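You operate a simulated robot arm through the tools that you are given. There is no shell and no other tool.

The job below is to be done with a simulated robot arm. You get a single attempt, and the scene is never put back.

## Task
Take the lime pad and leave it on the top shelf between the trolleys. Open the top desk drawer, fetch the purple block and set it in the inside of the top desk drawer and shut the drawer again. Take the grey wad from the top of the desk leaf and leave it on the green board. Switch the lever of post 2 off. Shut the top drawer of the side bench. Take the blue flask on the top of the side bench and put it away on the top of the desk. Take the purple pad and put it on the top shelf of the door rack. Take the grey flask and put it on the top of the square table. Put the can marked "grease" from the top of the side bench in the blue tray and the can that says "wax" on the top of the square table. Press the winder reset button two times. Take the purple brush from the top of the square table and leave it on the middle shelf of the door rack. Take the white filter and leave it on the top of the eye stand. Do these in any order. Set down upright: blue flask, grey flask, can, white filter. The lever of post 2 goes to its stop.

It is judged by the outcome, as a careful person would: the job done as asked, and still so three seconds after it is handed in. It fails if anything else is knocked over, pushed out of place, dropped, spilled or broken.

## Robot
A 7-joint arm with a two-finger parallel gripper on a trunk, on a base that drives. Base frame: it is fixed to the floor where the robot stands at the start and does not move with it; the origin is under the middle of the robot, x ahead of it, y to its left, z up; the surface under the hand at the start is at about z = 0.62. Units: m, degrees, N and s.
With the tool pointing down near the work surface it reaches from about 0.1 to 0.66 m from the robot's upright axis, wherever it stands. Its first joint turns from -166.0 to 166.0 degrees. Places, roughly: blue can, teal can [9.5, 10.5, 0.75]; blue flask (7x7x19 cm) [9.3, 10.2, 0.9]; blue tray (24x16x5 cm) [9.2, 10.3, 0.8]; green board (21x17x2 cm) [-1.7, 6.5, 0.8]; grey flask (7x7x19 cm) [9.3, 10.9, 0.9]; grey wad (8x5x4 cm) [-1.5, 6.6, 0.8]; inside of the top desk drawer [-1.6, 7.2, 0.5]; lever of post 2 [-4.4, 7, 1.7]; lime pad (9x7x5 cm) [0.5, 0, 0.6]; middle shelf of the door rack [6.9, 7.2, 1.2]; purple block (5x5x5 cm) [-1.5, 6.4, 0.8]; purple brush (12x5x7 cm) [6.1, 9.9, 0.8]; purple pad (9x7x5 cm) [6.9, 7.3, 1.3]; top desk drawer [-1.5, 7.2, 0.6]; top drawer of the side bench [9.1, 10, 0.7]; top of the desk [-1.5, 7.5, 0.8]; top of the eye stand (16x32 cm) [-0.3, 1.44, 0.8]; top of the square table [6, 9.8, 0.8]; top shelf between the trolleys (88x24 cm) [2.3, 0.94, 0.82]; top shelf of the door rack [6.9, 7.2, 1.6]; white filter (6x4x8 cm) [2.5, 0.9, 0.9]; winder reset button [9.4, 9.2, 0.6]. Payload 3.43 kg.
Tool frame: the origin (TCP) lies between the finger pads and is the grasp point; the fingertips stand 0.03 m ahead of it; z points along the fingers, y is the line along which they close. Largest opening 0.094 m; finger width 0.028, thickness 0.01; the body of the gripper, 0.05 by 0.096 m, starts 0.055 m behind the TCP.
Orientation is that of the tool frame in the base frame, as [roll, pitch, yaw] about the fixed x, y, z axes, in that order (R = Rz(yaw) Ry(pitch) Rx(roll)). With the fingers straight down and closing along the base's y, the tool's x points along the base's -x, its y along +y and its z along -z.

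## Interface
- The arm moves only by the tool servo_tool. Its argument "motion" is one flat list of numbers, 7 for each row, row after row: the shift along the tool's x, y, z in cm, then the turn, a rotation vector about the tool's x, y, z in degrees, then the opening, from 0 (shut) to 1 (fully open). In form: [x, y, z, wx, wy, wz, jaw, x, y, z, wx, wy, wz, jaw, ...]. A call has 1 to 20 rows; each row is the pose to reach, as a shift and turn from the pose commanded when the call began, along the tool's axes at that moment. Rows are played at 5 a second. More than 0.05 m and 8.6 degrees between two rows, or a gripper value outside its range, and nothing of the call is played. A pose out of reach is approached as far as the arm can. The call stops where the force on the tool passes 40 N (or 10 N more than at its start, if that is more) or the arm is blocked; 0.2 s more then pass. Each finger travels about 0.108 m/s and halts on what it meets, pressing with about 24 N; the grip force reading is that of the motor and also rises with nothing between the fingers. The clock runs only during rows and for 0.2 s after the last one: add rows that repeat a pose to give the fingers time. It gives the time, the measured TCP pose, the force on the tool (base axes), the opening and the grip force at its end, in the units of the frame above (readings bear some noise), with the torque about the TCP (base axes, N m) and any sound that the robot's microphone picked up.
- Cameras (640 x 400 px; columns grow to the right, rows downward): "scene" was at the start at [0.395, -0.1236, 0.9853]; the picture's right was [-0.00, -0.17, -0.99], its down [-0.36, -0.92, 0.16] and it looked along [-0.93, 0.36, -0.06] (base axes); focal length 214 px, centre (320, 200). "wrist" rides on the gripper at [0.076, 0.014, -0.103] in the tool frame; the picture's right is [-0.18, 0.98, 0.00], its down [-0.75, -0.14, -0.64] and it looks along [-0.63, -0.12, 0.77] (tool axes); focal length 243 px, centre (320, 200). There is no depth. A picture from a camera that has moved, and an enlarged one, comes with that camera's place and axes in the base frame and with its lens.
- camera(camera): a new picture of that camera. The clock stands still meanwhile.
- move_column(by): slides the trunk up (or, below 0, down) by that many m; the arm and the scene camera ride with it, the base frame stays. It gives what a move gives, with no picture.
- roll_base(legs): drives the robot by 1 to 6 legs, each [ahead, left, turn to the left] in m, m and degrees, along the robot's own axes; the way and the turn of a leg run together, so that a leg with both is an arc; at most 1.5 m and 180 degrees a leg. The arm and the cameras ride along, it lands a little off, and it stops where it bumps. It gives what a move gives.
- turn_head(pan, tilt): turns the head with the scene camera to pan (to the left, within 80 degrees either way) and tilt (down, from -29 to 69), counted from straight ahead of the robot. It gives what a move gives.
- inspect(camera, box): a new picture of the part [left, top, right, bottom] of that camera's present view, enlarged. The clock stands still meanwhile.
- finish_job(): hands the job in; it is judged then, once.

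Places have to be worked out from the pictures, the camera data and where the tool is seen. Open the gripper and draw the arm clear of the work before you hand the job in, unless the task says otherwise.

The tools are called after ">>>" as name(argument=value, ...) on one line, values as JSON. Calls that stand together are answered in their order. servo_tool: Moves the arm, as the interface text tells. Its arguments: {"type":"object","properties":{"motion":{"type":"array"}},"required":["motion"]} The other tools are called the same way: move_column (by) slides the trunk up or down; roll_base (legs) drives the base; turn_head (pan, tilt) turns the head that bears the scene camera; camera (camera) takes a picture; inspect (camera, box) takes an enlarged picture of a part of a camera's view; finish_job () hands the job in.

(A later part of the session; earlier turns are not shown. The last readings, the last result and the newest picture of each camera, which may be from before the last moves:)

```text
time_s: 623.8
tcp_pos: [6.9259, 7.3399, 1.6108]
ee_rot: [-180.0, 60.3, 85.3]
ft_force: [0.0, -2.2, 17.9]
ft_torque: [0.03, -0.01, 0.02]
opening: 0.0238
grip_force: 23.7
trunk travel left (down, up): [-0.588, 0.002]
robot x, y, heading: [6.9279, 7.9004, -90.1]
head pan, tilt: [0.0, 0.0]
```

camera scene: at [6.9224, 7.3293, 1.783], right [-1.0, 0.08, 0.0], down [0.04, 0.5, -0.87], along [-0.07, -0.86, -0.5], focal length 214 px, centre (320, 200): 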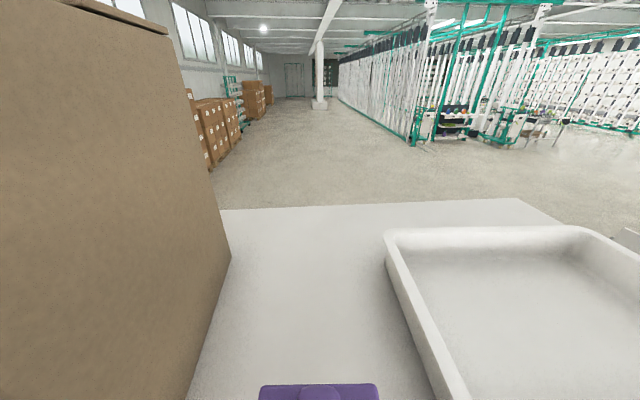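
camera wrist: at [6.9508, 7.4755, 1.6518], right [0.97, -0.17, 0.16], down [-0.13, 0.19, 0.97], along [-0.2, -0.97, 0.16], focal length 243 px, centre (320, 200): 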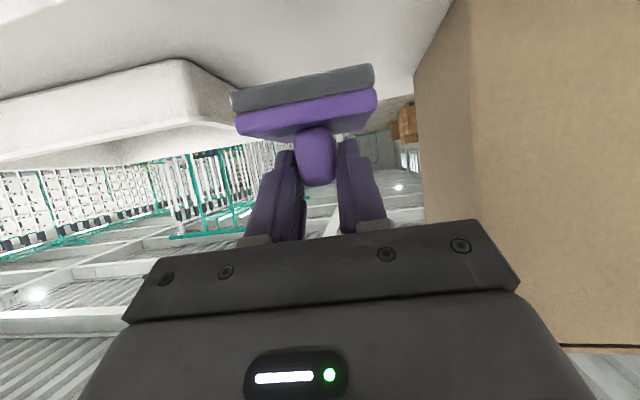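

Touch-down at 18 N. I open the fingers moderately and withdraw along the tool axis.

>>> servo_tool(motion=[-0.1, 0, 0, 0, 0, 0, 0.55, -0.1, 0, 0, 0, 0, 0, 0.6, -0.1, 0, 0, 0, 0, 0, 0.6, -0.3, 0, -2, 0, 0, 0, 0.6, -0.3, 0, -5, 0, 0, 0, 0.6, -0.3, 0, -9, 0, 0, 0, 0.6, -0.3, 0, -13, 0, 0, 0, 0.6, -0.3, 0, -13, 0, 0, 0, 0.6])

>>> roll_base(legs=[[-0.35, 0, 0]])

>>> camera(camera="scene")

```text
time_s: 625.6
tcp_pos: [6.933, 7.4481, 1.6755]
ee_rot: [-180.0, 59.9, 85.3]
ft_force: [-1.5, -0.4, -0.6]
ft_torque: [0.06, -0.04, 0.02]
opening: 0.0561
grip_force: 0.1
trunk travel left (down, up): [-0.588, 0.002]
robot x, y, heading: [6.9298, 7.9001, -90.0]
head pan, tilt: [0.0, 0.0]
```

```text
time_s: 627.9
tcp_pos: [6.9327, 7.802, 1.6767]
ee_rot: [-180.0, 60.1, 85.2]
ft_force: [0.5, 0.8, 0.4]
ft_torque: [0.0, 0.0, 0.04]
opening: 0.0564
grip_force: 0.0
trunk travel left (down, up): [-0.588, 0.002]
robot x, y, heading: [6.9308, 8.2539, -89.9]
head pan, tilt: [0.0, 0.0]
```

```text
taken
camera scene: at [6.9292, 7.7819, 1.7928], right [-1.0, 0.08, 0.0], down [0.04, 0.5, -0.87], along [-0.07, -0.86, -0.5], focal length 214 px, centre (320, 200)
```

scene: 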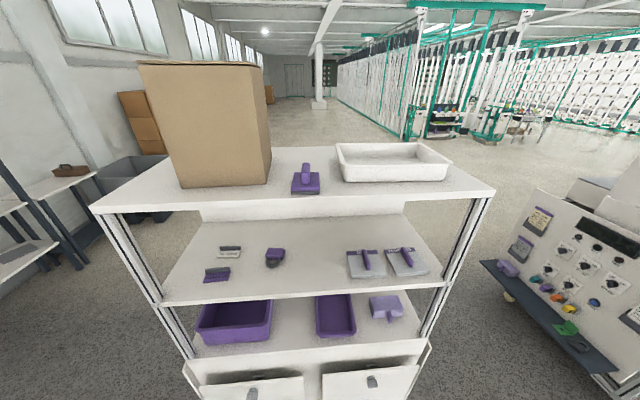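

The purple pad now lies on the top shelf between box and tray. Next is the purple brush: I lower the hand and turn toward the square table.

>>> servo_tool(motion=[3.6, 0, 2.1, 0, 2.5, 0, 1, 7.2, 0, 4.1, 0, 5, 0, 1, 10.7, 0, 6.2, 0, 7.5, 0, 1, 14.3, 0, 8.2, 0, 10, 0, 1, 17.9, 0, 10.3, 0, 12.5, 0, 1, 21.5, 0, 12.4, 0, 15, 0, 1, 25, 0, 14.4, 0, 17.5, 0, 1, 28.6, 0, 16.5, 0, 20, 0, 1, 28.6, 0, 16.5, 0, 20, 0, 1])

>>> move_column(by=-0.2)

>>> roll_base(legs=[[-0.3, 0, 0], [0, 0, -140]])

>>> turn_head(pan=0, tilt=-29)

>>> camera(camera="scene")

```text
time_s: 629.9
tcp_pos: [6.9314, 7.8015, 1.346]
ee_rot: [-180.0, 40.1, 85.2]
ft_force: [0.4, 0.1, 0.0]
ft_torque: [0.02, -0.01, 0.04]
opening: 0.094
grip_force: 0.0
out of reach, approached as far as the arm can: row 4, 5
trunk travel left (down, up): [-0.588, 0.002]
robot x, y, heading: [6.9279, 8.2508, -90.0]
head pan, tilt: [0.0, 0.0]
```

```text
time_s: 632.1
tcp_pos: [6.9315, 7.8009, 1.1466]
ee_rot: [-179.9, 40.1, 85.2]
ft_force: [-0.1, 0.5, 0.5]
ft_torque: [0.0, 0.0, 0.0]
opening: 0.094
grip_force: 0.1
trunk travel left (down, up): [-0.388, 0.202]
robot x, y, heading: [6.9296, 8.2493, -90.2]
head pan, tilt: [0.0, 0.0]
```

```text
time_s: 640.0
tcp_pos: [6.6535, 8.9118, 1.1457]
ee_rot: [-180.0, 40.0, -57.8]
ft_force: [-0.4, -1.3, 0.0]
ft_torque: [-0.01, 0.0, 0.01]
opening: 0.0937
grip_force: 0.0
trunk travel left (down, up): [-0.388, 0.202]
robot x, y, heading: [6.93, 8.5538, 127.1]
head pan, tilt: [0.0, 0.0]
```

```text
time_s: 640.9
tcp_pos: [6.6535, 8.9112, 1.1451]
ee_rot: [179.9, 40.0, -57.6]
ft_force: [0.4, 0.6, -1.0]
ft_torque: [-0.01, -0.01, 0.01]
opening: 0.094
grip_force: 0.1
trunk travel left (down, up): [-0.388, 0.202]
robot x, y, heading: [6.929, 8.5554, 126.9]
head pan, tilt: [0.0, -28.6]
```

```text
taken
camera scene: at [6.6119, 8.9743, 1.2914], right [0.85, 0.53, 0.0], down [0.19, -0.31, -0.93], along [-0.5, 0.79, -0.36], focal length 214 px, centre (320, 200)
```

scene: 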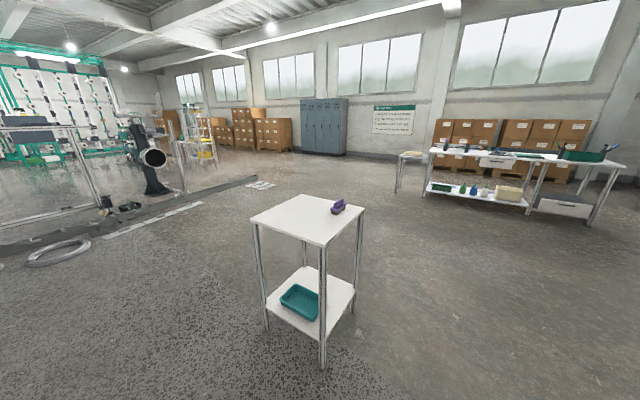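

The square table spans x 5.74–6.21, y 9.62–10.11; the brush lies at about [6.11, 9.95]. I turn to face −x and strafe to y≈9.93, then look down at the brush.

>>> roll_base(legs=[[0, 0, 53], [0, -1.36, 0]])

>>> camera(camera="scene")

```text
time_s: 650.0
tcp_pos: [6.4882, 9.8834, 1.1461]
ee_rot: [-179.9, 40.0, -4.9]
ft_force: [0.5, -0.3, 0.0]
ft_torque: [-0.04, -0.01, 0.0]
opening: 0.094
grip_force: 0.1
trunk travel left (down, up): [-0.388, 0.202]
robot x, y, heading: [6.9377, 9.8883, 179.7]
head pan, tilt: [0.0, -28.6]
```

```text
taken
camera scene: at [6.4114, 9.8885, 1.2915], right [0.09, 1.0, 0.0], down [0.36, -0.03, -0.93], along [-0.93, 0.08, -0.36], focal length 214 px, centre (320, 200)
```

scene: 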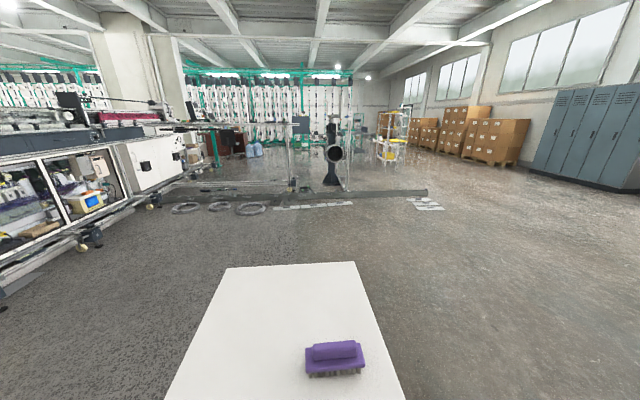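

The brush lies with its long axis about along y. For the rack I need it level with a 60°-pitched hand, so I'll grasp it from the south end, facing +y. First a zoom for its orientation.

>>> inspect(camera="scene", box=[280, 320, 400, 395])

```text
5.33 times, centred on (340, 358) of scene
camera zoom: at [6.4114, 9.8885, 1.2915], right [0.09, 1.0, 0.0], down [0.36, -0.03, -0.93], along [-0.93, 0.08, -0.36], focal length 1144 px, centre (213, -640)
```

zoom: 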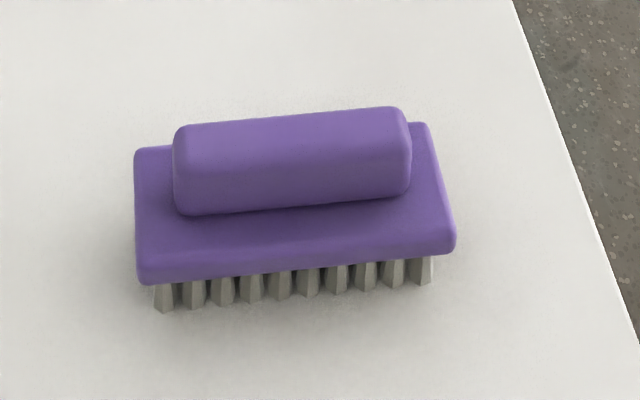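

The ridge runs exactly along y, centre ≈[6.125, 9.945], top z≈0.87. I drive around to the south side of the table, facing +y.

>>> roll_base(legs=[[0, 0.88, 0], [0.81, 0, 0], [0, 0, -89.7]])

>>> camera(camera="scene")

```text
time_s: 662.4
tcp_pos: [6.0904, 9.4537, 1.1459]
ee_rot: [180.0, 40.0, -93.8]
ft_force: [-0.2, 0.0, 0.3]
ft_torque: [-0.02, 0.01, 0.0]
opening: 0.0938
grip_force: 0.0
trunk travel left (down, up): [-0.388, 0.202]
robot x, y, heading: [6.1029, 9.0014, 91.2]
head pan, tilt: [0.0, -28.6]
```

```text
taken
camera scene: at [6.0934, 9.5277, 1.2915], right [1.0, -0.07, 0.0], down [-0.02, -0.36, -0.93], along [0.06, 0.93, -0.36], focal length 214 px, centre (320, 200)
```

scene: 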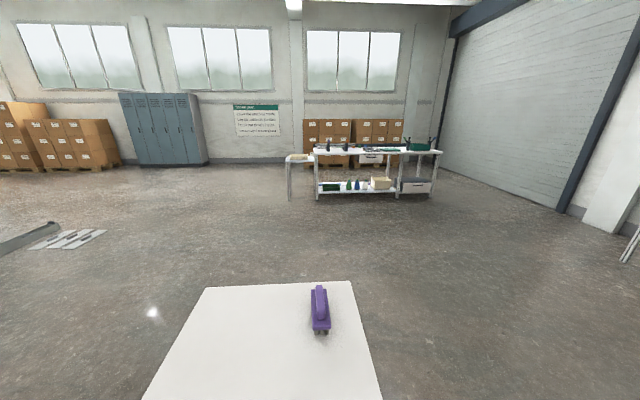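

The brush is straight ahead. I roll 0.27 m closer, lower the trunk a little, and pitch the hand to 60° toward the brush.

>>> roll_base(legs=[[0.27, -0.015, -1.2]])

>>> move_column(by=-0.1)

>>> servo_tool(motion=[-0.3, 0, 3, 0, -4, 0, 1, -0.7, 0, 6, 0, -8, 0, 1, -1.1, 0, 9, 0, -12, 0, 1, -1.5, 0, 12, 0, -16, 0, 1, -1.9, 0, 15, 0, -20, 0, 1, -1.9, 0, 15, 0, -20, 0, 1])

>>> turn_head(pan=0, tilt=10)

>>> camera(camera="scene")

```text
time_s: 664.4
tcp_pos: [6.115, 9.726, 1.1461]
ee_rot: [180.0, 40.0, -95.2]
ft_force: [-0.1, 0.5, 0.7]
ft_torque: [-0.01, 0.0, -0.01]
opening: 0.0941
grip_force: 0.1
trunk travel left (down, up): [-0.388, 0.202]
robot x, y, heading: [6.1178, 9.2711, 89.4]
head pan, tilt: [0.0, -28.6]
```

```text
time_s: 665.7
tcp_pos: [6.115, 9.7249, 1.0455]
ee_rot: [180.0, 40.1, -95.3]
ft_force: [-0.9, -0.9, -0.7]
ft_torque: [-0.03, 0.01, 0.01]
opening: 0.0939
grip_force: 0.0
trunk travel left (down, up): [-0.288, 0.302]
robot x, y, heading: [6.1133, 9.274, 89.7]
head pan, tilt: [0.0, -28.6]
```

```text
time_s: 667.1
tcp_pos: [6.1271, 9.8353, 0.9424]
ee_rot: [179.9, 60.1, -95.1]
ft_force: [1.1, -0.5, -0.1]
ft_torque: [0.04, 0.02, 0.01]
opening: 0.0941
grip_force: 0.0
trunk travel left (down, up): [-0.288, 0.302]
robot x, y, heading: [6.1169, 9.2727, 89.5]
head pan, tilt: [0.0, -28.6]
```

```text
time_s: 668.1
tcp_pos: [6.1262, 9.8355, 0.9441]
ee_rot: [179.9, 60.0, -95.1]
ft_force: [0.2, -0.2, -0.9]
ft_torque: [-0.01, -0.03, -0.03]
opening: 0.0939
grip_force: 0.1
trunk travel left (down, up): [-0.288, 0.302]
robot x, y, heading: [6.1157, 9.2717, 89.5]
head pan, tilt: [0.0, 10.0]
```

```text
taken
camera scene: at [6.1258, 9.8493, 1.0438], right [1.0, -0.09, 0.0], down [-0.06, -0.64, -0.77], along [0.07, 0.76, -0.64], focal length 214 px, centre (320, 200)
```

scene: 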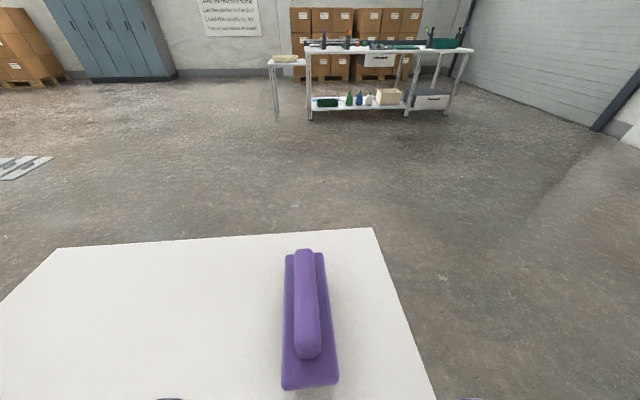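

Ridge centre ≈[6.122, 9.94]. I align the yaw by 5° and move to the pre-grasp point.

>>> servo_tool(motion=[0.8, 0.3, 2.3, -2.2, 0, -1.25, 0.7, 1.7, 0.7, 4.7, -4.33, 0, -2.5, 0.7, 1.7, 0.7, 4.7, -4.33, 0, -2.5, 0.7])

>>> turn_head(pan=0, tilt=20)

>>> camera(camera="scene")

>>> camera(camera="wrist")

```text
time_s: 668.9
tcp_pos: [6.1199, 9.8671, 0.9038]
ee_rot: [179.9, 60.0, -90.0]
ft_force: [-0.7, 0.4, 0.2]
ft_torque: [-0.01, 0.0, 0.03]
opening: 0.0659
grip_force: 0.1
trunk travel left (down, up): [-0.288, 0.302]
robot x, y, heading: [6.1162, 9.272, 89.7]
head pan, tilt: [0.0, 10.0]
```

```text
time_s: 669.7
tcp_pos: [6.1199, 9.868, 0.9052]
ee_rot: [179.9, 60.0, -90.1]
ft_force: [0.2, 0.0, 0.3]
ft_torque: [0.02, 0.01, -0.03]
opening: 0.0657
grip_force: 0.1
trunk travel left (down, up): [-0.288, 0.302]
robot x, y, heading: [6.1161, 9.2747, 89.7]
head pan, tilt: [0.0, 20.0]
```

```text
taken
camera scene: at [6.1183, 9.8745, 0.9912], right [1.0, 0.0, 0.0], down [0.0, -0.77, -0.64], along [0.0, 0.64, -0.77], focal length 214 px, centre (320, 200)
```

scene: 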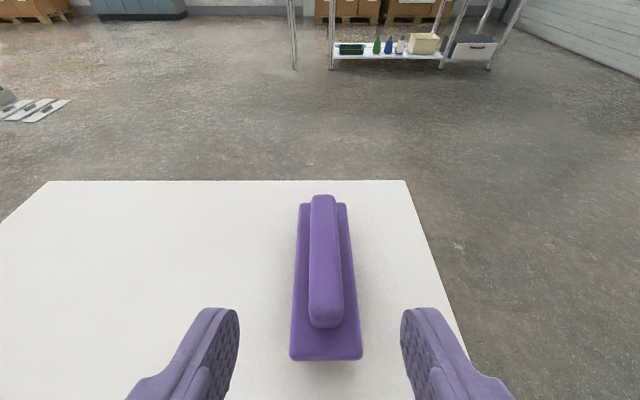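

```text
taken
camera wrist: at [6.1057, 9.7413, 0.8896], right [-0.98, 0.1, 0.16], down [0.14, -0.18, 0.97], along [0.12, 0.98, 0.16], focal length 243 px, centre (320, 200)
```

wrist: 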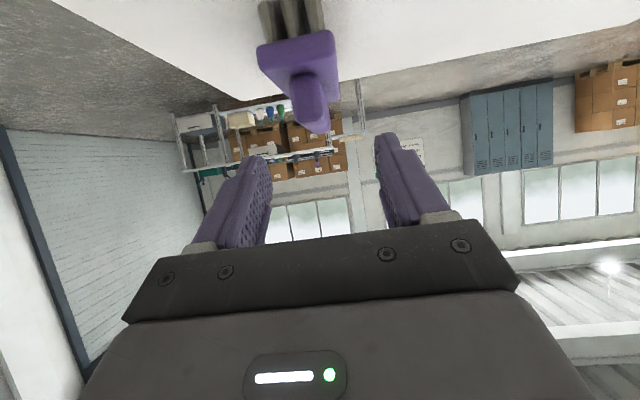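

Ridge top z≈0.873, plate top ≈0.845, centred to within 3 mm. I advance 5.7 cm and close.

>>> servo_tool(motion=[0.1, -0.3, 2, 0, 0, 0, 0.7, 0.2, -0.3, 4, 0, 0, 0, 0.7, 0.3, -0.3, 5.7, 0, 0, 0, 0.7, 0.3, -0.3, 5.7, 0, 0, 0, 0.7, 0.3, -0.3, 5.7, 0, 0, 0, 0.3, 0.3, -0.3, 5.7, 0, 0, 0, 0, 0.3, -0.3, 5.7, 0, 0, 0, 0, 0.3, -0.3, 5.7, 0, 0, 0, 0])

>>> camera(camera="wrist")

>>> camera(camera="scene")

```text
time_s: 671.5
tcp_pos: [6.1227, 9.9146, 0.8743]
ee_rot: [180.0, 60.0, -90.2]
ft_force: [0.0, 0.3, -0.4]
ft_torque: [-0.05, 0.02, 0.01]
opening: 0.0235
grip_force: 24.0
trunk travel left (down, up): [-0.288, 0.302]
robot x, y, heading: [6.1175, 9.2742, 89.4]
head pan, tilt: [0.0, 20.0]
```

```text
taken
camera wrist: at [6.1089, 9.7891, 0.859], right [-0.98, 0.1, 0.16], down [0.14, -0.18, 0.97], along [0.12, 0.98, 0.16], focal length 243 px, centre (320, 200)
```

wrist: 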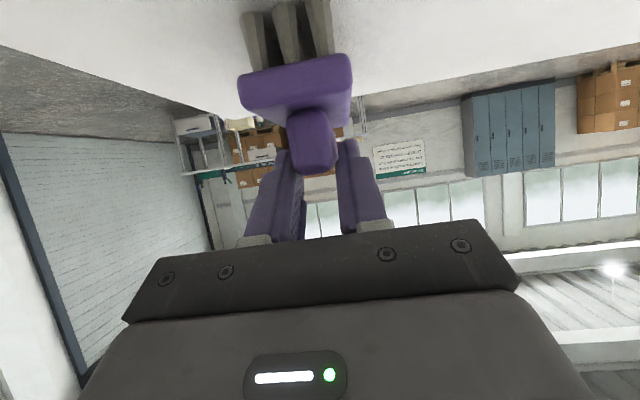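

```text
taken
camera scene: at [6.1216, 9.9222, 0.9606], right [1.0, 0.0, 0.0], down [0.0, -0.77, -0.64], along [0.0, 0.64, -0.77], focal length 214 px, centre (320, 200)
```

scene: 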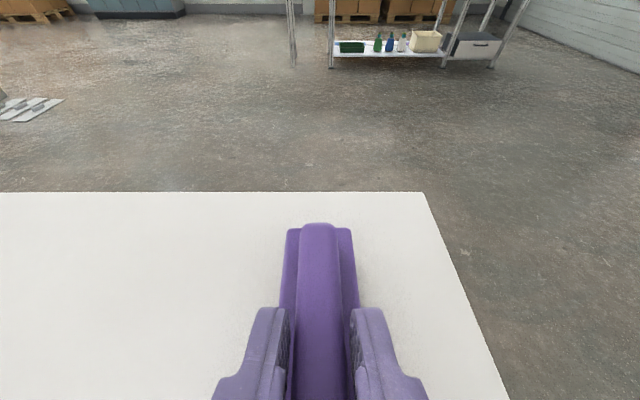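

The brush handle is gripped. I lift it with the trunk, back off, turn around clockwise and go to the rack.

>>> move_column(by=0.3)

>>> roll_base(legs=[[-0.2, 0, 0], [0, 0, -90], [0, 0, -90], [0, 0.77, 0]])

>>> camera(camera="wrist")

>>> turn_head(pan=0, tilt=0)

>>> camera(camera="scene")

```text
time_s: 674.5
tcp_pos: [6.124, 9.9151, 1.1734]
ee_rot: [180.0, 60.0, -90.1]
ft_force: [0.3, -0.9, -1.2]
ft_torque: [-0.04, 0.02, -0.02]
opening: 0.0238
grip_force: 23.7
trunk travel left (down, up): [-0.588, 0.002]
robot x, y, heading: [6.118, 9.2739, 89.5]
head pan, tilt: [0.0, 20.0]
```

```text
time_s: 687.4
tcp_pos: [6.8854, 8.4453, 1.1745]
ee_rot: [-179.9, 60.0, 91.5]
ft_force: [-0.2, -0.2, -1.6]
ft_torque: [-0.01, 0.02, -0.04]
opening: 0.0235
grip_force: 24.0
trunk travel left (down, up): [-0.588, 0.002]
robot x, y, heading: [6.8752, 9.0897, -89.0]
head pan, tilt: [0.0, 20.0]
```

```text
taken
camera wrist: at [6.8975, 8.5736, 1.159], right [0.98, -0.07, 0.16], down [-0.14, 0.18, 0.97], along [-0.09, -0.98, 0.16], focal length 243 px, centre (320, 200)
```

wrist: 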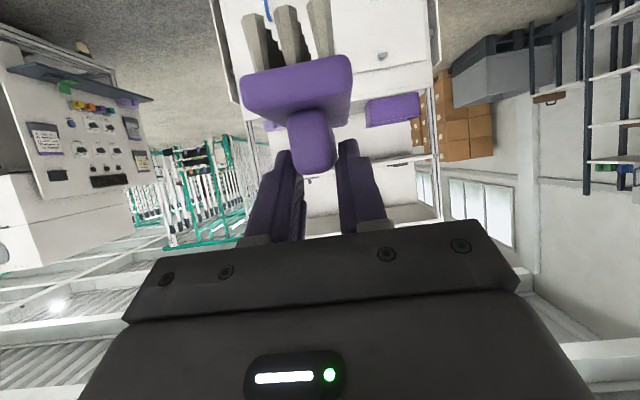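

```text
time_s: 688.2
tcp_pos: [6.8857, 8.446, 1.1739]
ee_rot: [180.0, 60.0, 91.5]
ft_force: [-0.6, 0.2, -1.4]
ft_torque: [0.04, -0.04, 0.0]
opening: 0.0237
grip_force: 24.1
trunk travel left (down, up): [-0.588, 0.002]
robot x, y, heading: [6.8759, 9.0876, -88.8]
head pan, tilt: [0.0, 0.0]
```

```text
taken
camera scene: at [6.8845, 8.4256, 1.2901], right [-1.0, -0.03, 0.0], down [-0.01, 0.5, -0.87], along [0.02, -0.87, -0.5], focal length 214 px, centre (320, 200)
```

scene: 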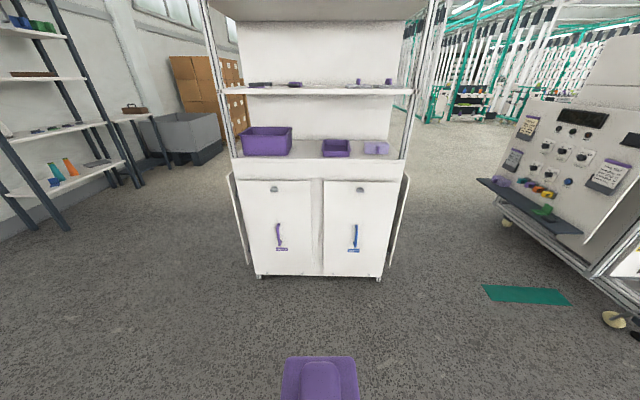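

The brush is held level. I raise the hand to z≈1.385 and drive forward 0.95 m to just before the shelf.

>>> servo_tool(motion=[-3.6, 0, -2.1, 0, 0, 0, 0, -7.3, 0, -4.2, 0, 0, 0, 0, -10.9, 0, -6.3, 0, 0, 0, 0, -14.5, 0, -8.4, 0, 0, 0, 0, -18.2, 0, -10.5, 0, 0, 0, 0, -18.2, 0, -10.5, 0, 0, 0, 0])

>>> roll_base(legs=[[0.95, 0, -1]])

>>> camera(camera="scene")

```text
time_s: 689.6
tcp_pos: [6.8853, 8.444, 1.3836]
ee_rot: [-180.0, 60.0, 91.5]
ft_force: [-1.4, -0.8, -1.0]
ft_torque: [0.04, 0.02, 0.03]
opening: 0.0237
grip_force: 23.9
trunk travel left (down, up): [-0.588, 0.002]
robot x, y, heading: [6.8753, 9.0866, -88.4]
head pan, tilt: [0.0, 0.0]
```

```text
time_s: 694.5
tcp_pos: [6.9071, 7.5076, 1.3843]
ee_rot: [-180.0, 60.0, 91.6]
ft_force: [0.7, 0.2, -2.0]
ft_torque: [0.02, 0.0, 0.01]
opening: 0.0236
grip_force: 23.5
trunk travel left (down, up): [-0.588, 0.002]
robot x, y, heading: [6.8975, 8.1492, -88.5]
head pan, tilt: [0.0, 0.0]
```

```text
taken
camera scene: at [6.9071, 7.4868, 1.5004], right [-1.0, -0.03, 0.0], down [-0.01, 0.5, -0.87], along [0.02, -0.87, -0.5], focal length 214 px, centre (320, 200)
```

scene: 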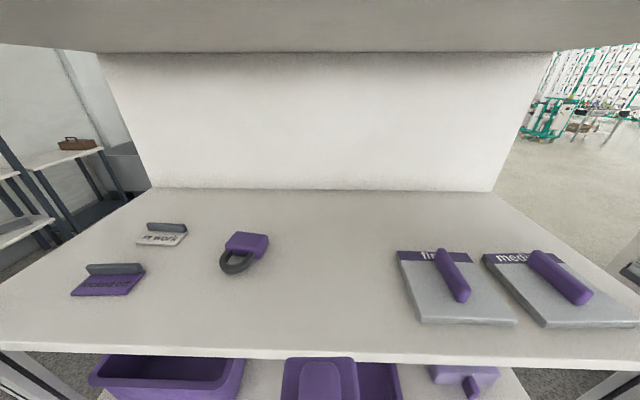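

The free gap is x 6.793–7.00. I drive 0.2 m further in, keeping the brush above the shelf.

>>> roll_base(legs=[[0.2, -0.01, -1]])

>>> turn_head(pan=0, tilt=15)

>>> camera(camera="scene")

>>> camera(camera="wrist")

```text
time_s: 696.0
tcp_pos: [6.893, 7.3368, 1.3743]
ee_rot: [179.8, 58.5, 90.4]
ft_force: [-0.8, 0.1, -1.4]
ft_torque: [0.05, 0.0, 0.0]
opening: 0.0236
grip_force: 23.3
trunk travel left (down, up): [-0.588, 0.002]
robot x, y, heading: [6.8919, 7.9756, -89.7]
head pan, tilt: [0.0, 0.0]
stopped in leg 1: the force on the tool passed its limit at 84 N (the readings are from after the stop); the commanded pose is now the measured one
```

```text
time_s: 696.8
tcp_pos: [6.8938, 7.3372, 1.3754]
ee_rot: [179.8, 58.6, 90.3]
ft_force: [0.4, 0.5, -0.8]
ft_torque: [0.03, 0.01, 0.01]
opening: 0.0238
grip_force: 23.7
trunk travel left (down, up): [-0.588, 0.002]
robot x, y, heading: [6.8913, 7.9766, -89.7]
head pan, tilt: [0.0, 15.0]
```

```text
taken
camera scene: at [6.8913, 7.3241, 1.4689], right [-1.0, -0.01, 0.0], down [-0.01, 0.72, -0.69], along [0.01, -0.69, -0.72], focal length 214 px, centre (320, 200)
```

scene: 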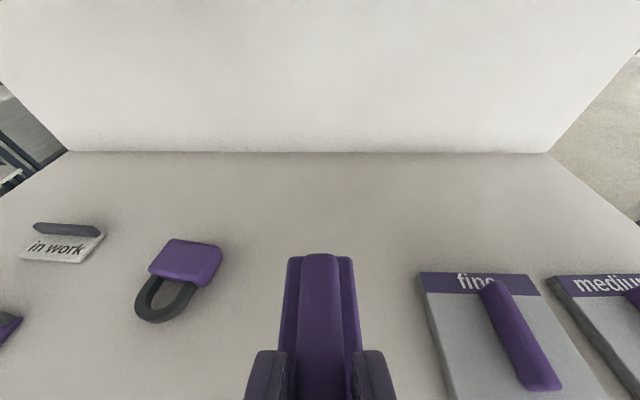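

```text
taken
camera wrist: at [6.9063, 7.4654, 1.3635], right [0.98, -0.08, 0.16], down [-0.15, 0.16, 0.98], along [-0.11, -0.98, 0.14], focal length 243 px, centre (320, 200)
```

wrist: 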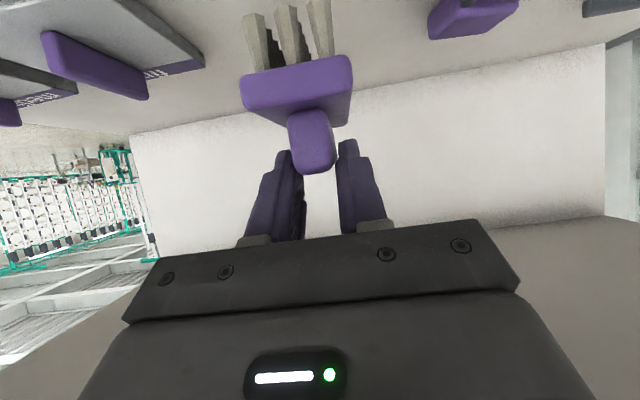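

The hand's upper part (head mount) bumped the top board's edge at 84 N because I came in too high. I back out, check the top shelf, and come in lower (TCP z≈1.33) as I did with the pad.

>>> roll_base(legs=[[-0.3, 0, 0]])

>>> servo_tool(motion=[-3.5, 0, -2, 0, -1.5, 0, 0, -7, 0, -4, 0, -1.5, 0, 0, -10.5, 0, -6, 0, -1.5, 0, 0, -14, 0, -8, 0, -1.5, 0, 0, -17.5, 0, -10, 0, -1.5, 0, 0, -21, 0, -12, 0, -1.5, 0, 0, -21, 0, -12, 0, -1.5, 0, 0])

>>> turn_head(pan=0, tilt=0)

>>> camera(camera="scene")

```text
time_s: 698.9
tcp_pos: [6.8911, 7.6372, 1.3761]
ee_rot: [179.8, 58.8, 90.3]
ft_force: [0.3, 0.8, -0.7]
ft_torque: [0.02, -0.03, -0.03]
opening: 0.0238
grip_force: 24.1
trunk travel left (down, up): [-0.588, 0.002]
robot x, y, heading: [6.8875, 8.2737, -89.3]
head pan, tilt: [0.0, 15.0]
```

```text
time_s: 700.5
tcp_pos: [6.8877, 7.6277, 1.6183]
ee_rot: [179.6, 60.2, 90.1]
ft_force: [0.4, -0.2, -1.1]
ft_torque: [0.04, 0.01, 0.02]
opening: 0.0236
grip_force: 24.3
trunk travel left (down, up): [-0.588, 0.002]
robot x, y, heading: [6.89, 8.2751, -89.6]
head pan, tilt: [0.0, 15.0]
```

```text
time_s: 701.2
tcp_pos: [6.8883, 7.6299, 1.6174]
ee_rot: [179.8, 60.1, 90.3]
ft_force: [0.1, 0.6, -1.1]
ft_torque: [0.04, 0.0, 0.0]
opening: 0.0236
grip_force: 23.5
trunk travel left (down, up): [-0.588, 0.002]
robot x, y, heading: [6.8911, 8.2753, -89.2]
head pan, tilt: [0.0, 0.0]
```

```text
taken
camera scene: at [6.8854, 7.61, 1.7342], right [-1.0, -0.01, 0.0], down [0.0, 0.5, -0.87], along [0.01, -0.87, -0.5], focal length 214 px, centre (320, 200)
```

scene: 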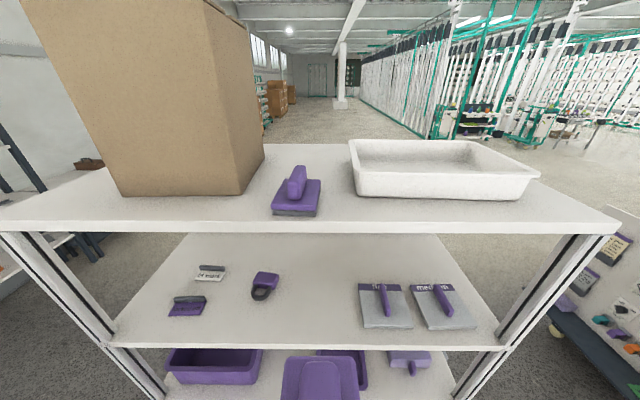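

Everything on the top shelf is still in place (pad at [6.923, 7.32]). I lower the hand to z≈1.332 and drive in 0.33 m, lower this time.

>>> servo_tool(motion=[3.5, 0, 2, 0, 0, 0, 0, 7, 0, 4.1, 0, 0, 0, 0, 10.6, 0, 6.1, 0, 0, 0, 0, 14.1, 0, 8.1, 0, 0, 0, 0, 17.6, 0, 10.2, 0, 0, 0, 0, 21.2, 0, 12.2, 0, 0, 0, 0, 24.7, 0, 14.25, 0, 0, 0, 0, 24.7, 0, 14.25, 0, 0, 0, 0])

>>> turn_head(pan=0, tilt=30)

>>> roll_base(legs=[[0.24, 0.01, -0.5]])

>>> camera(camera="wrist")

>>> camera(camera="scene")

```text
time_s: 703.0
tcp_pos: [6.8896, 7.6298, 1.3307]
ee_rot: [179.7, 60.3, 90.3]
ft_force: [0.1, 0.0, -1.8]
ft_torque: [0.02, -0.01, 0.01]
opening: 0.0238
grip_force: 24.1
trunk travel left (down, up): [-0.588, 0.002]
robot x, y, heading: [6.8903, 8.2686, -89.6]
head pan, tilt: [0.0, 0.0]
```

```text
time_s: 704.0
tcp_pos: [6.8878, 7.6285, 1.331]
ee_rot: [179.7, 60.2, 90.2]
ft_force: [0.0, 0.6, -1.6]
ft_torque: [0.04, 0.02, 0.01]
opening: 0.0238
grip_force: 24.2
trunk travel left (down, up): [-0.588, 0.002]
robot x, y, heading: [6.8879, 8.2708, -89.4]
head pan, tilt: [0.0, 30.0]
```

```text
time_s: 705.8
tcp_pos: [6.8946, 7.3891, 1.3304]
ee_rot: [179.8, 60.2, 89.8]
ft_force: [0.0, -0.5, -0.8]
ft_torque: [0.06, -0.02, 0.02]
opening: 0.0238
grip_force: 24.0
trunk travel left (down, up): [-0.588, 0.002]
robot x, y, heading: [6.8964, 8.0334, -89.8]
head pan, tilt: [0.0, 30.0]
```

```text
taken
camera wrist: at [6.9087, 7.5155, 1.3148], right [0.98, -0.09, 0.16], down [-0.14, 0.18, 0.97], along [-0.12, -0.98, 0.17], focal length 243 px, centre (320, 200)
```

wrist: 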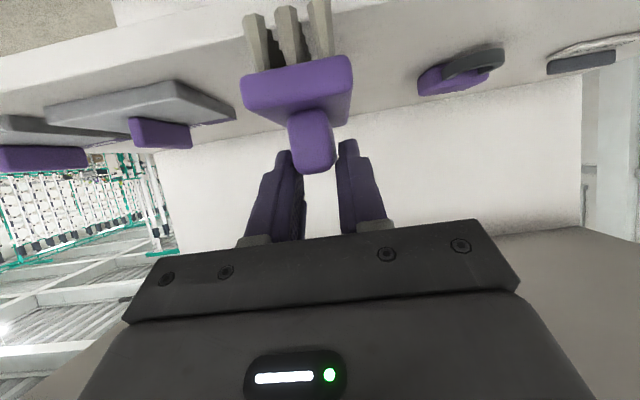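

```text
taken
camera scene: at [6.8923, 7.3917, 1.4041], right [-1.0, 0.0, 0.0], down [0.0, 0.86, -0.5], along [0.0, -0.5, -0.86], focal length 214 px, centre (320, 200)
```

scene: 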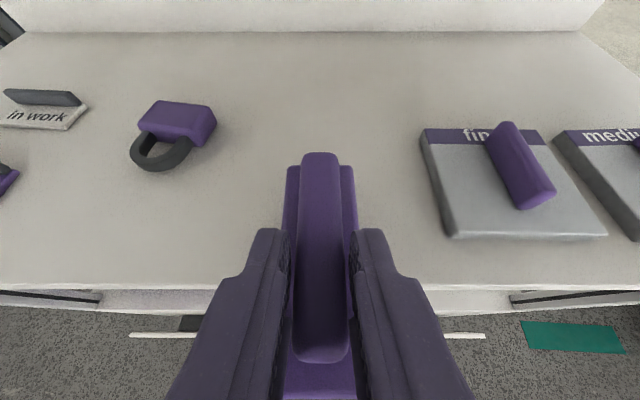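

No contact so far. I move another 0.10 m in.

>>> roll_base(legs=[[0.1, 0, 0]])

>>> camera(camera="scene")

```text
time_s: 706.9
tcp_pos: [6.8938, 7.2882, 1.3301]
ee_rot: [179.7, 60.1, 89.9]
ft_force: [-0.1, -0.4, -2.0]
ft_torque: [0.07, -0.01, 0.02]
opening: 0.0237
grip_force: 24.5
trunk travel left (down, up): [-0.588, 0.002]
robot x, y, heading: [6.8981, 7.9335, -90.0]
head pan, tilt: [0.0, 30.0]
```

```text
taken
camera scene: at [6.8927, 7.2925, 1.404], right [-1.0, 0.0, 0.0], down [0.0, 0.86, -0.5], along [0.0, -0.5, -0.86], focal length 214 px, centre (320, 200)
```

scene: 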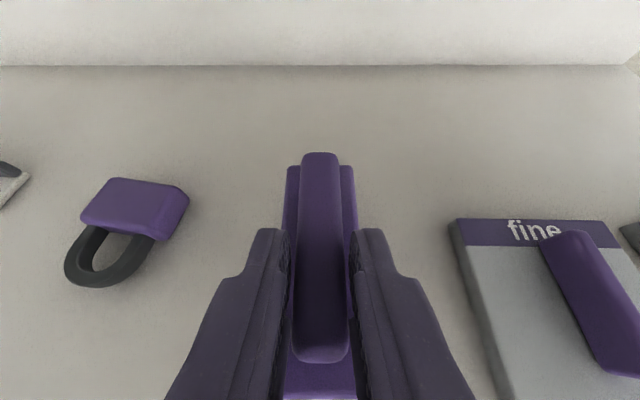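

The brush is above the free spot. I lower it in 4 mm steps until it touches.

>>> servo_tool(motion=[0.35, 0, 0.2, 0, 0, 0, 0, 0.69, 0, 0.4, 0, 0, 0, 0, 1.04, 0, 0.6, 0, 0, 0, 0, 1.3, 0, 0.75, 0, 0, 0, 0, 1.3, 0, 0.75, 0, 0, 0, 0])

```text
time_s: 708.1
tcp_pos: [6.8953, 7.2902, 1.316]
ee_rot: [179.8, 60.2, 89.7]
ft_force: [1.1, -0.6, -1.4]
ft_torque: [0.06, 0.02, -0.04]
opening: 0.0238
grip_force: 24.2
trunk travel left (down, up): [-0.588, 0.002]
robot x, y, heading: [6.8993, 7.9348, -90.0]
head pan, tilt: [0.0, 30.0]
```

>>> servo_tool(motion=[0.26, 0, 0.15, 0, 0, 0, 0, 0.52, 0, 0.3, 0, 0, 0, 0, 0.78, 0, 0.45, 0, 0, 0, 0, 0.78, 0, 0.45, 0, 0, 0, 0])

```text
time_s: 709.1
tcp_pos: [6.8947, 7.2906, 1.309]
ee_rot: [179.7, 60.4, 89.8]
ft_force: [0.9, -3.3, 18.3]
ft_torque: [0.06, 0.02, 0.04]
opening: 0.0242
grip_force: 24.1
trunk travel left (down, up): [-0.588, 0.002]
robot x, y, heading: [6.8983, 7.9327, -90.0]
head pan, tilt: [0.0, 30.0]
```

Touch-down at 18 N. I open the fingers, lift 1 cm and back straight out with the base.

>>> servo_tool(motion=[-0.1, 0, 0, 0, 0, 0, 0.6, -0.1, 0, 0, 0, 0, 0, 0.65, -0.1, 0, 0, 0, 0, 0, 0.65, -0.5, 0, -0.3, 0, 0, 0, 0.65, -1, 0, -0.6, 0, 0, 0, 0.65, -1, 0, -0.6, 0, 0, 0, 0.65])

>>> roll_base(legs=[[-0.35, 0, 0]])

>>> turn_head(pan=0, tilt=0)

>>> camera(camera="scene")

```text
time_s: 710.5
tcp_pos: [6.8942, 7.2903, 1.3197]
ee_rot: [179.7, 60.2, 89.8]
ft_force: [-0.6, 0.7, 0.5]
ft_torque: [0.0, 0.02, 0.01]
opening: 0.0611
grip_force: 0.0
trunk travel left (down, up): [-0.588, 0.002]
robot x, y, heading: [6.897, 7.9314, -90.0]
head pan, tilt: [0.0, 30.0]
```

```text
time_s: 712.8
tcp_pos: [6.8942, 7.6404, 1.3191]
ee_rot: [179.8, 60.1, 89.9]
ft_force: [-1.4, -0.1, -0.2]
ft_torque: [-0.02, 0.03, 0.02]
opening: 0.0613
grip_force: 0.1
trunk travel left (down, up): [-0.588, 0.002]
robot x, y, heading: [6.895, 8.2833, -89.9]
head pan, tilt: [0.0, 30.0]
```

```text
time_s: 713.7
tcp_pos: [6.8949, 7.6388, 1.3199]
ee_rot: [179.7, 60.2, 89.9]
ft_force: [0.0, 1.1, 0.0]
ft_torque: [0.0, 0.0, 0.03]
opening: 0.0611
grip_force: 0.1
trunk travel left (down, up): [-0.588, 0.002]
robot x, y, heading: [6.9, 8.279, -89.8]
head pan, tilt: [0.0, 0.0]
```

```text
taken
camera scene: at [6.8927, 7.6198, 1.4355], right [-1.0, 0.0, 0.0], down [0.0, 0.5, -0.87], along [0.0, -0.87, -0.5], focal length 214 px, centre (320, 200)
```

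scene: 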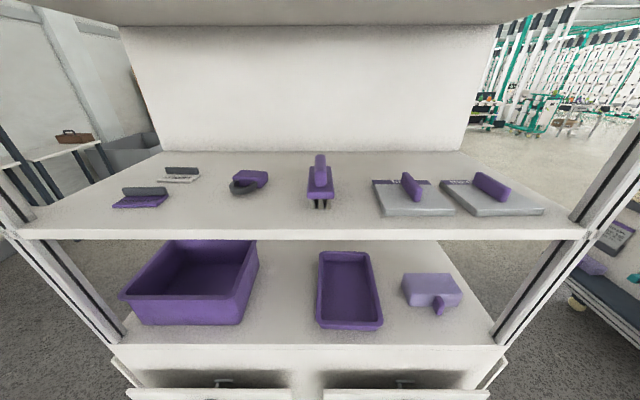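

The brush stands on the middle shelf. Now to the side bench: I retract the hand, lower the trunk, turn to +x and drive toward it.

>>> servo_tool(motion=[1.9, 0, -3.3, 0, 4, 0, 1, 3.8, 0, -6.6, 0, 8, 0, 1, 5.7, 0, -9.9, 0, 12, 0, 1, 7.6, 0, -13.2, 0, 16, 0, 1, 9.5, 0, -16.4, 0, 20, 0, 1, 9.5, 0, -16.4, 0, 20, 0, 1])

>>> move_column(by=-0.15)

>>> roll_base(legs=[[-0.6, 0, 0], [0, 0, 90], [1.2, 0, 0]])

>>> turn_head(pan=20, tilt=-29)

>>> camera(camera="scene")

```text
time_s: 715.1
tcp_pos: [6.8953, 7.8282, 1.3195]
ee_rot: [179.9, 40.1, 90.2]
ft_force: [0.2, -0.1, -0.8]
ft_torque: [0.04, 0.0, -0.01]
opening: 0.0938
grip_force: 0.0
trunk travel left (down, up): [-0.588, 0.002]
robot x, y, heading: [6.8983, 8.2798, -90.1]
head pan, tilt: [0.0, 0.0]
```

```text
time_s: 716.9
tcp_pos: [6.8945, 7.8289, 1.1688]
ee_rot: [179.7, 40.1, 90.0]
ft_force: [-0.3, 0.1, 0.1]
ft_torque: [0.02, -0.01, 0.0]
opening: 0.0939
grip_force: 0.0
trunk travel left (down, up): [-0.438, 0.152]
robot x, y, heading: [6.9009, 8.2806, -90.1]
head pan, tilt: [0.0, 0.0]
```

```text
time_s: 729.6
tcp_pos: [8.522, 8.8497, 1.1702]
ee_rot: [179.8, 40.2, 178.5]
ft_force: [0.4, 0.3, -1.0]
ft_torque: [-0.01, 0.02, -0.03]
opening: 0.0938
grip_force: 0.0
trunk travel left (down, up): [-0.438, 0.152]
robot x, y, heading: [8.0681, 8.8664, -1.2]
head pan, tilt: [0.0, 0.0]
```

```text
time_s: 730.6
tcp_pos: [8.5212, 8.8505, 1.1692]
ee_rot: [179.7, 40.2, 178.5]
ft_force: [0.4, -0.5, -0.7]
ft_torque: [0.0, 0.01, 0.01]
opening: 0.0939
grip_force: 0.1
trunk travel left (down, up): [-0.438, 0.152]
robot x, y, heading: [8.0652, 8.8664, -1.4]
head pan, tilt: [20.0, -28.6]
```

```text
taken
camera scene: at [8.5918, 8.8709, 1.3185], right [0.2, -0.94, -0.26], down [-0.38, 0.18, -0.91], along [0.91, 0.28, -0.32], focal length 214 px, centre (320, 200)
```

scene: 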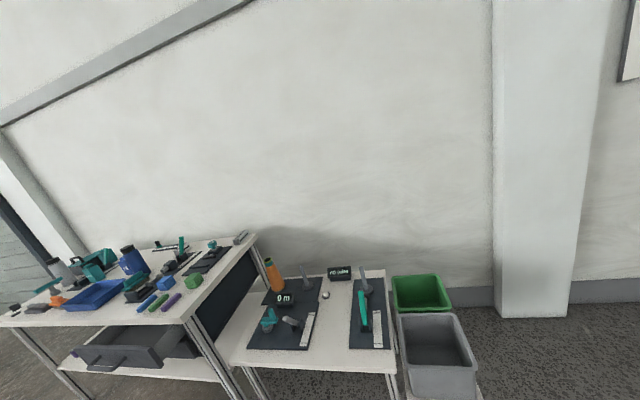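

The side bench (drawer pulled out) is on the left and the winder table in front. I zoom in on the winder table to find the reset button.

>>> inspect(camera="scene", box=[230, 250, 400, 360])

>>> inspect(camera="scene", box=[0, 220, 270, 390])

```text
3.64 times, centred on (315, 305) of scene
camera zoom: at [8.5918, 8.8709, 1.3185], right [0.2, -0.94, -0.26], down [-0.38, 0.18, -0.91], along [0.91, 0.28, -0.32], focal length 780 px, centre (338, -182)
```

zoom: 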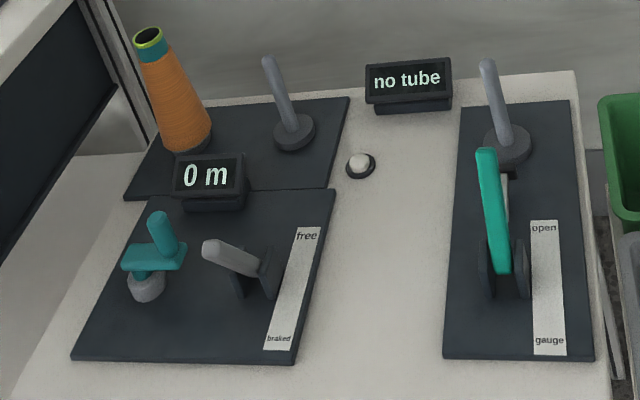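

```text
2.35 times, centred on (135, 305) of scene
camera zoom: at [8.5918, 8.8709, 1.3185], right [0.2, -0.94, -0.26], down [-0.38, 0.18, -0.91], along [0.91, 0.28, -0.32], focal length 505 px, centre (755, -47)
```

zoom: 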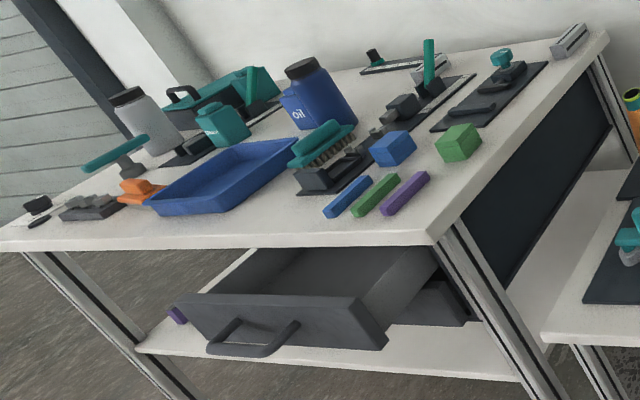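

The white reset button is at about [9.32, 9.19, 0.61] between the two stations. I drive to about [8.72, 9.19] and look from above.

>>> roll_base(legs=[[0.63, 0.33, 1.4]])

>>> servo_tool(motion=[0, 0, 0, 0, 8, 0, 0.5, 0, 0, 0, 0, 16, 0, 0, 0, 0, 0, 0, 24, 0, 0, 0, 0, 0, 0, 32, 0, 0, 0, 0, 0, 0, 40, 0, 0, 0, 0, 0, 0, 40, 0, 0])

>>> turn_head(pan=0, tilt=-10)

>>> camera(camera="scene")

```text
time_s: 734.4
tcp_pos: [9.1497, 9.1797, 1.17]
ee_rot: [179.7, 40.1, 179.6]
ft_force: [0.8, 0.2, 0.2]
ft_torque: [-0.01, 0.05, -0.01]
opening: 0.094
grip_force: 0.1
trunk travel left (down, up): [-0.438, 0.152]
robot x, y, heading: [8.6986, 9.1853, -0.4]
head pan, tilt: [20.0, -28.6]
```

```text
time_s: 735.8
tcp_pos: [9.1498, 9.18, 1.1685]
ee_rot: [179.8, 0.1, 179.8]
ft_force: [-0.2, 0.0, 0.7]
ft_torque: [-0.02, 0.0, -0.01]
opening: 0.0
grip_force: 23.8
trunk travel left (down, up): [-0.438, 0.152]
robot x, y, heading: [8.6951, 9.1846, -0.4]
head pan, tilt: [20.0, -28.6]
```

```text
time_s: 736.6
tcp_pos: [9.1517, 9.1785, 1.1696]
ee_rot: [179.8, 0.2, 179.7]
ft_force: [-0.2, -0.5, -0.6]
ft_torque: [0.0, 0.02, 0.0]
opening: 0.0001
grip_force: 23.8
trunk travel left (down, up): [-0.438, 0.152]
robot x, y, heading: [8.6965, 9.1883, -0.3]
head pan, tilt: [0.0, -10.0]
```

```text
taken
camera scene: at [9.2742, 9.1789, 1.2165], right [0.0, -1.0, 0.0], down [-0.98, 0.01, -0.18], along [0.18, 0.0, -0.98], focal length 214 px, centre (320, 200)
```

scene: 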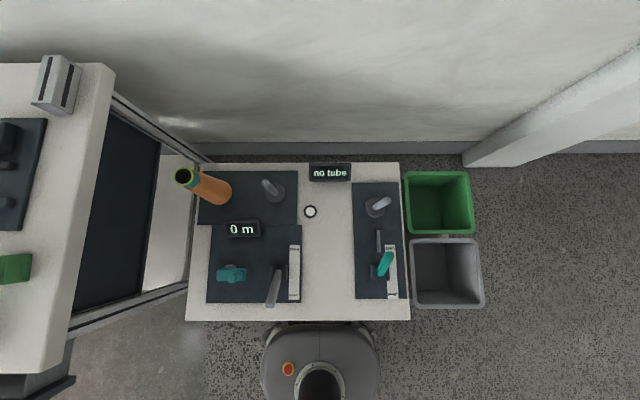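

The button is at about [9.354, 9.208]. I zoom for its exact centre.

>>> inspect(camera="scene", box=[270, 180, 350, 230])

```text
8.00 times, centred on (310, 205) of scene
camera zoom: at [9.2742, 9.1789, 1.2165], right [0.0, -1.0, 0.0], down [-0.98, 0.01, -0.18], along [0.18, 0.0, -0.98], focal length 1716 px, centre (400, 160)
```

zoom: 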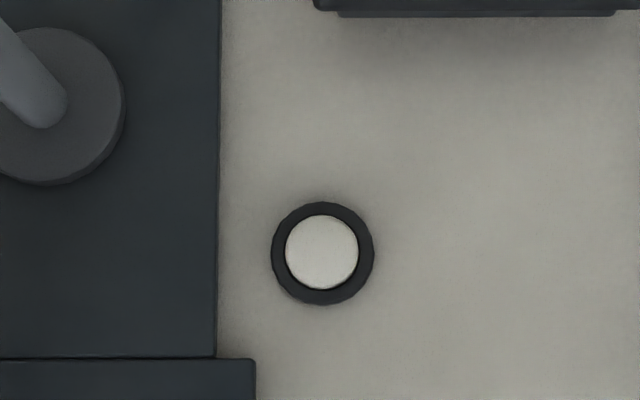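

Button cap centre: [9.348, 9.207], diameter ≈2.6 cm. I lower the trunk and move the closed, slightly pitched fingertips above it.

>>> move_column(by=-0.3)

>>> servo_tool(motion=[-2.8, 0.41, 2.1, 0, -2.9, 0, 0, -5.6, 0.82, 4.3, 0, -5.7, 0, 0, -8.4, 1.23, 6.4, 0, -8.6, 0, 0, -11.2, 1.64, 8.6, 0, -11.4, 0, 0, -14, 2.05, 10.7, 0, -14.3, 0, 0, -16.8, 2.45, 12.9, 0, -17.1, 0, 0, -19.6, 2.85, 15, 0, -20, 0, 0, -19.6, 2.85, 15, 0, -20, 0, 0])

>>> turn_head(pan=0, tilt=35)

>>> camera(camera="scene")

>>> camera(camera="wrist")

```text
time_s: 739.6
tcp_pos: [9.1512, 9.1791, 0.8712]
ee_rot: [179.8, 0.2, 179.7]
ft_force: [-0.5, 0.7, -0.2]
ft_torque: [-0.01, 0.0, 0.01]
opening: 0.0
grip_force: 24.2
trunk travel left (down, up): [-0.138, 0.452]
robot x, y, heading: [8.6967, 9.1881, -0.3]
head pan, tilt: [0.0, -10.0]
```

```text
time_s: 741.5
tcp_pos: [9.3484, 9.2062, 0.7193]
ee_rot: [179.7, 20.3, 179.7]
ft_force: [0.3, 0.4, 1.2]
ft_torque: [-0.02, 0.03, -0.01]
opening: 0.0001
grip_force: 24.2
trunk travel left (down, up): [-0.138, 0.452]
robot x, y, heading: [8.6971, 9.188, -0.2]
head pan, tilt: [0.0, -10.0]
```

```text
time_s: 742.6
tcp_pos: [9.3485, 9.2054, 0.7186]
ee_rot: [179.8, 20.2, 179.7]
ft_force: [0.5, 0.6, 0.2]
ft_torque: [-0.02, 0.0, 0.04]
opening: 0.0001
grip_force: 24.0
trunk travel left (down, up): [-0.138, 0.452]
robot x, y, heading: [8.6967, 9.1865, -0.4]
head pan, tilt: [0.0, 35.0]
```

```text
taken
camera scene: at [9.3838, 9.2062, 0.7779], right [0.0, -1.0, 0.0], down [-0.97, 0.0, 0.25], along [-0.25, 0.0, -0.97], focal length 214 px, centre (320, 200)
```

scene: 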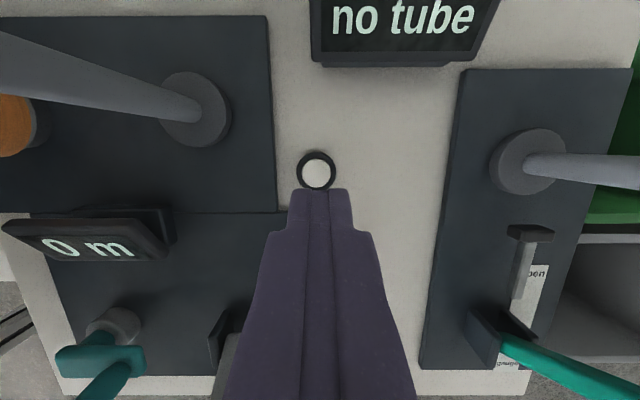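

```text
taken
camera wrist: at [9.2429, 9.2217, 0.7888], right [0.18, 0.98, 0.07], down [0.48, -0.15, 0.86], along [0.86, -0.12, -0.5], focal length 243 px, centre (320, 200)
```

wrist: 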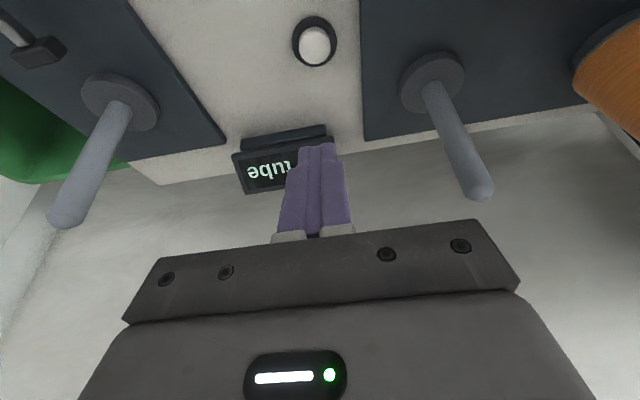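

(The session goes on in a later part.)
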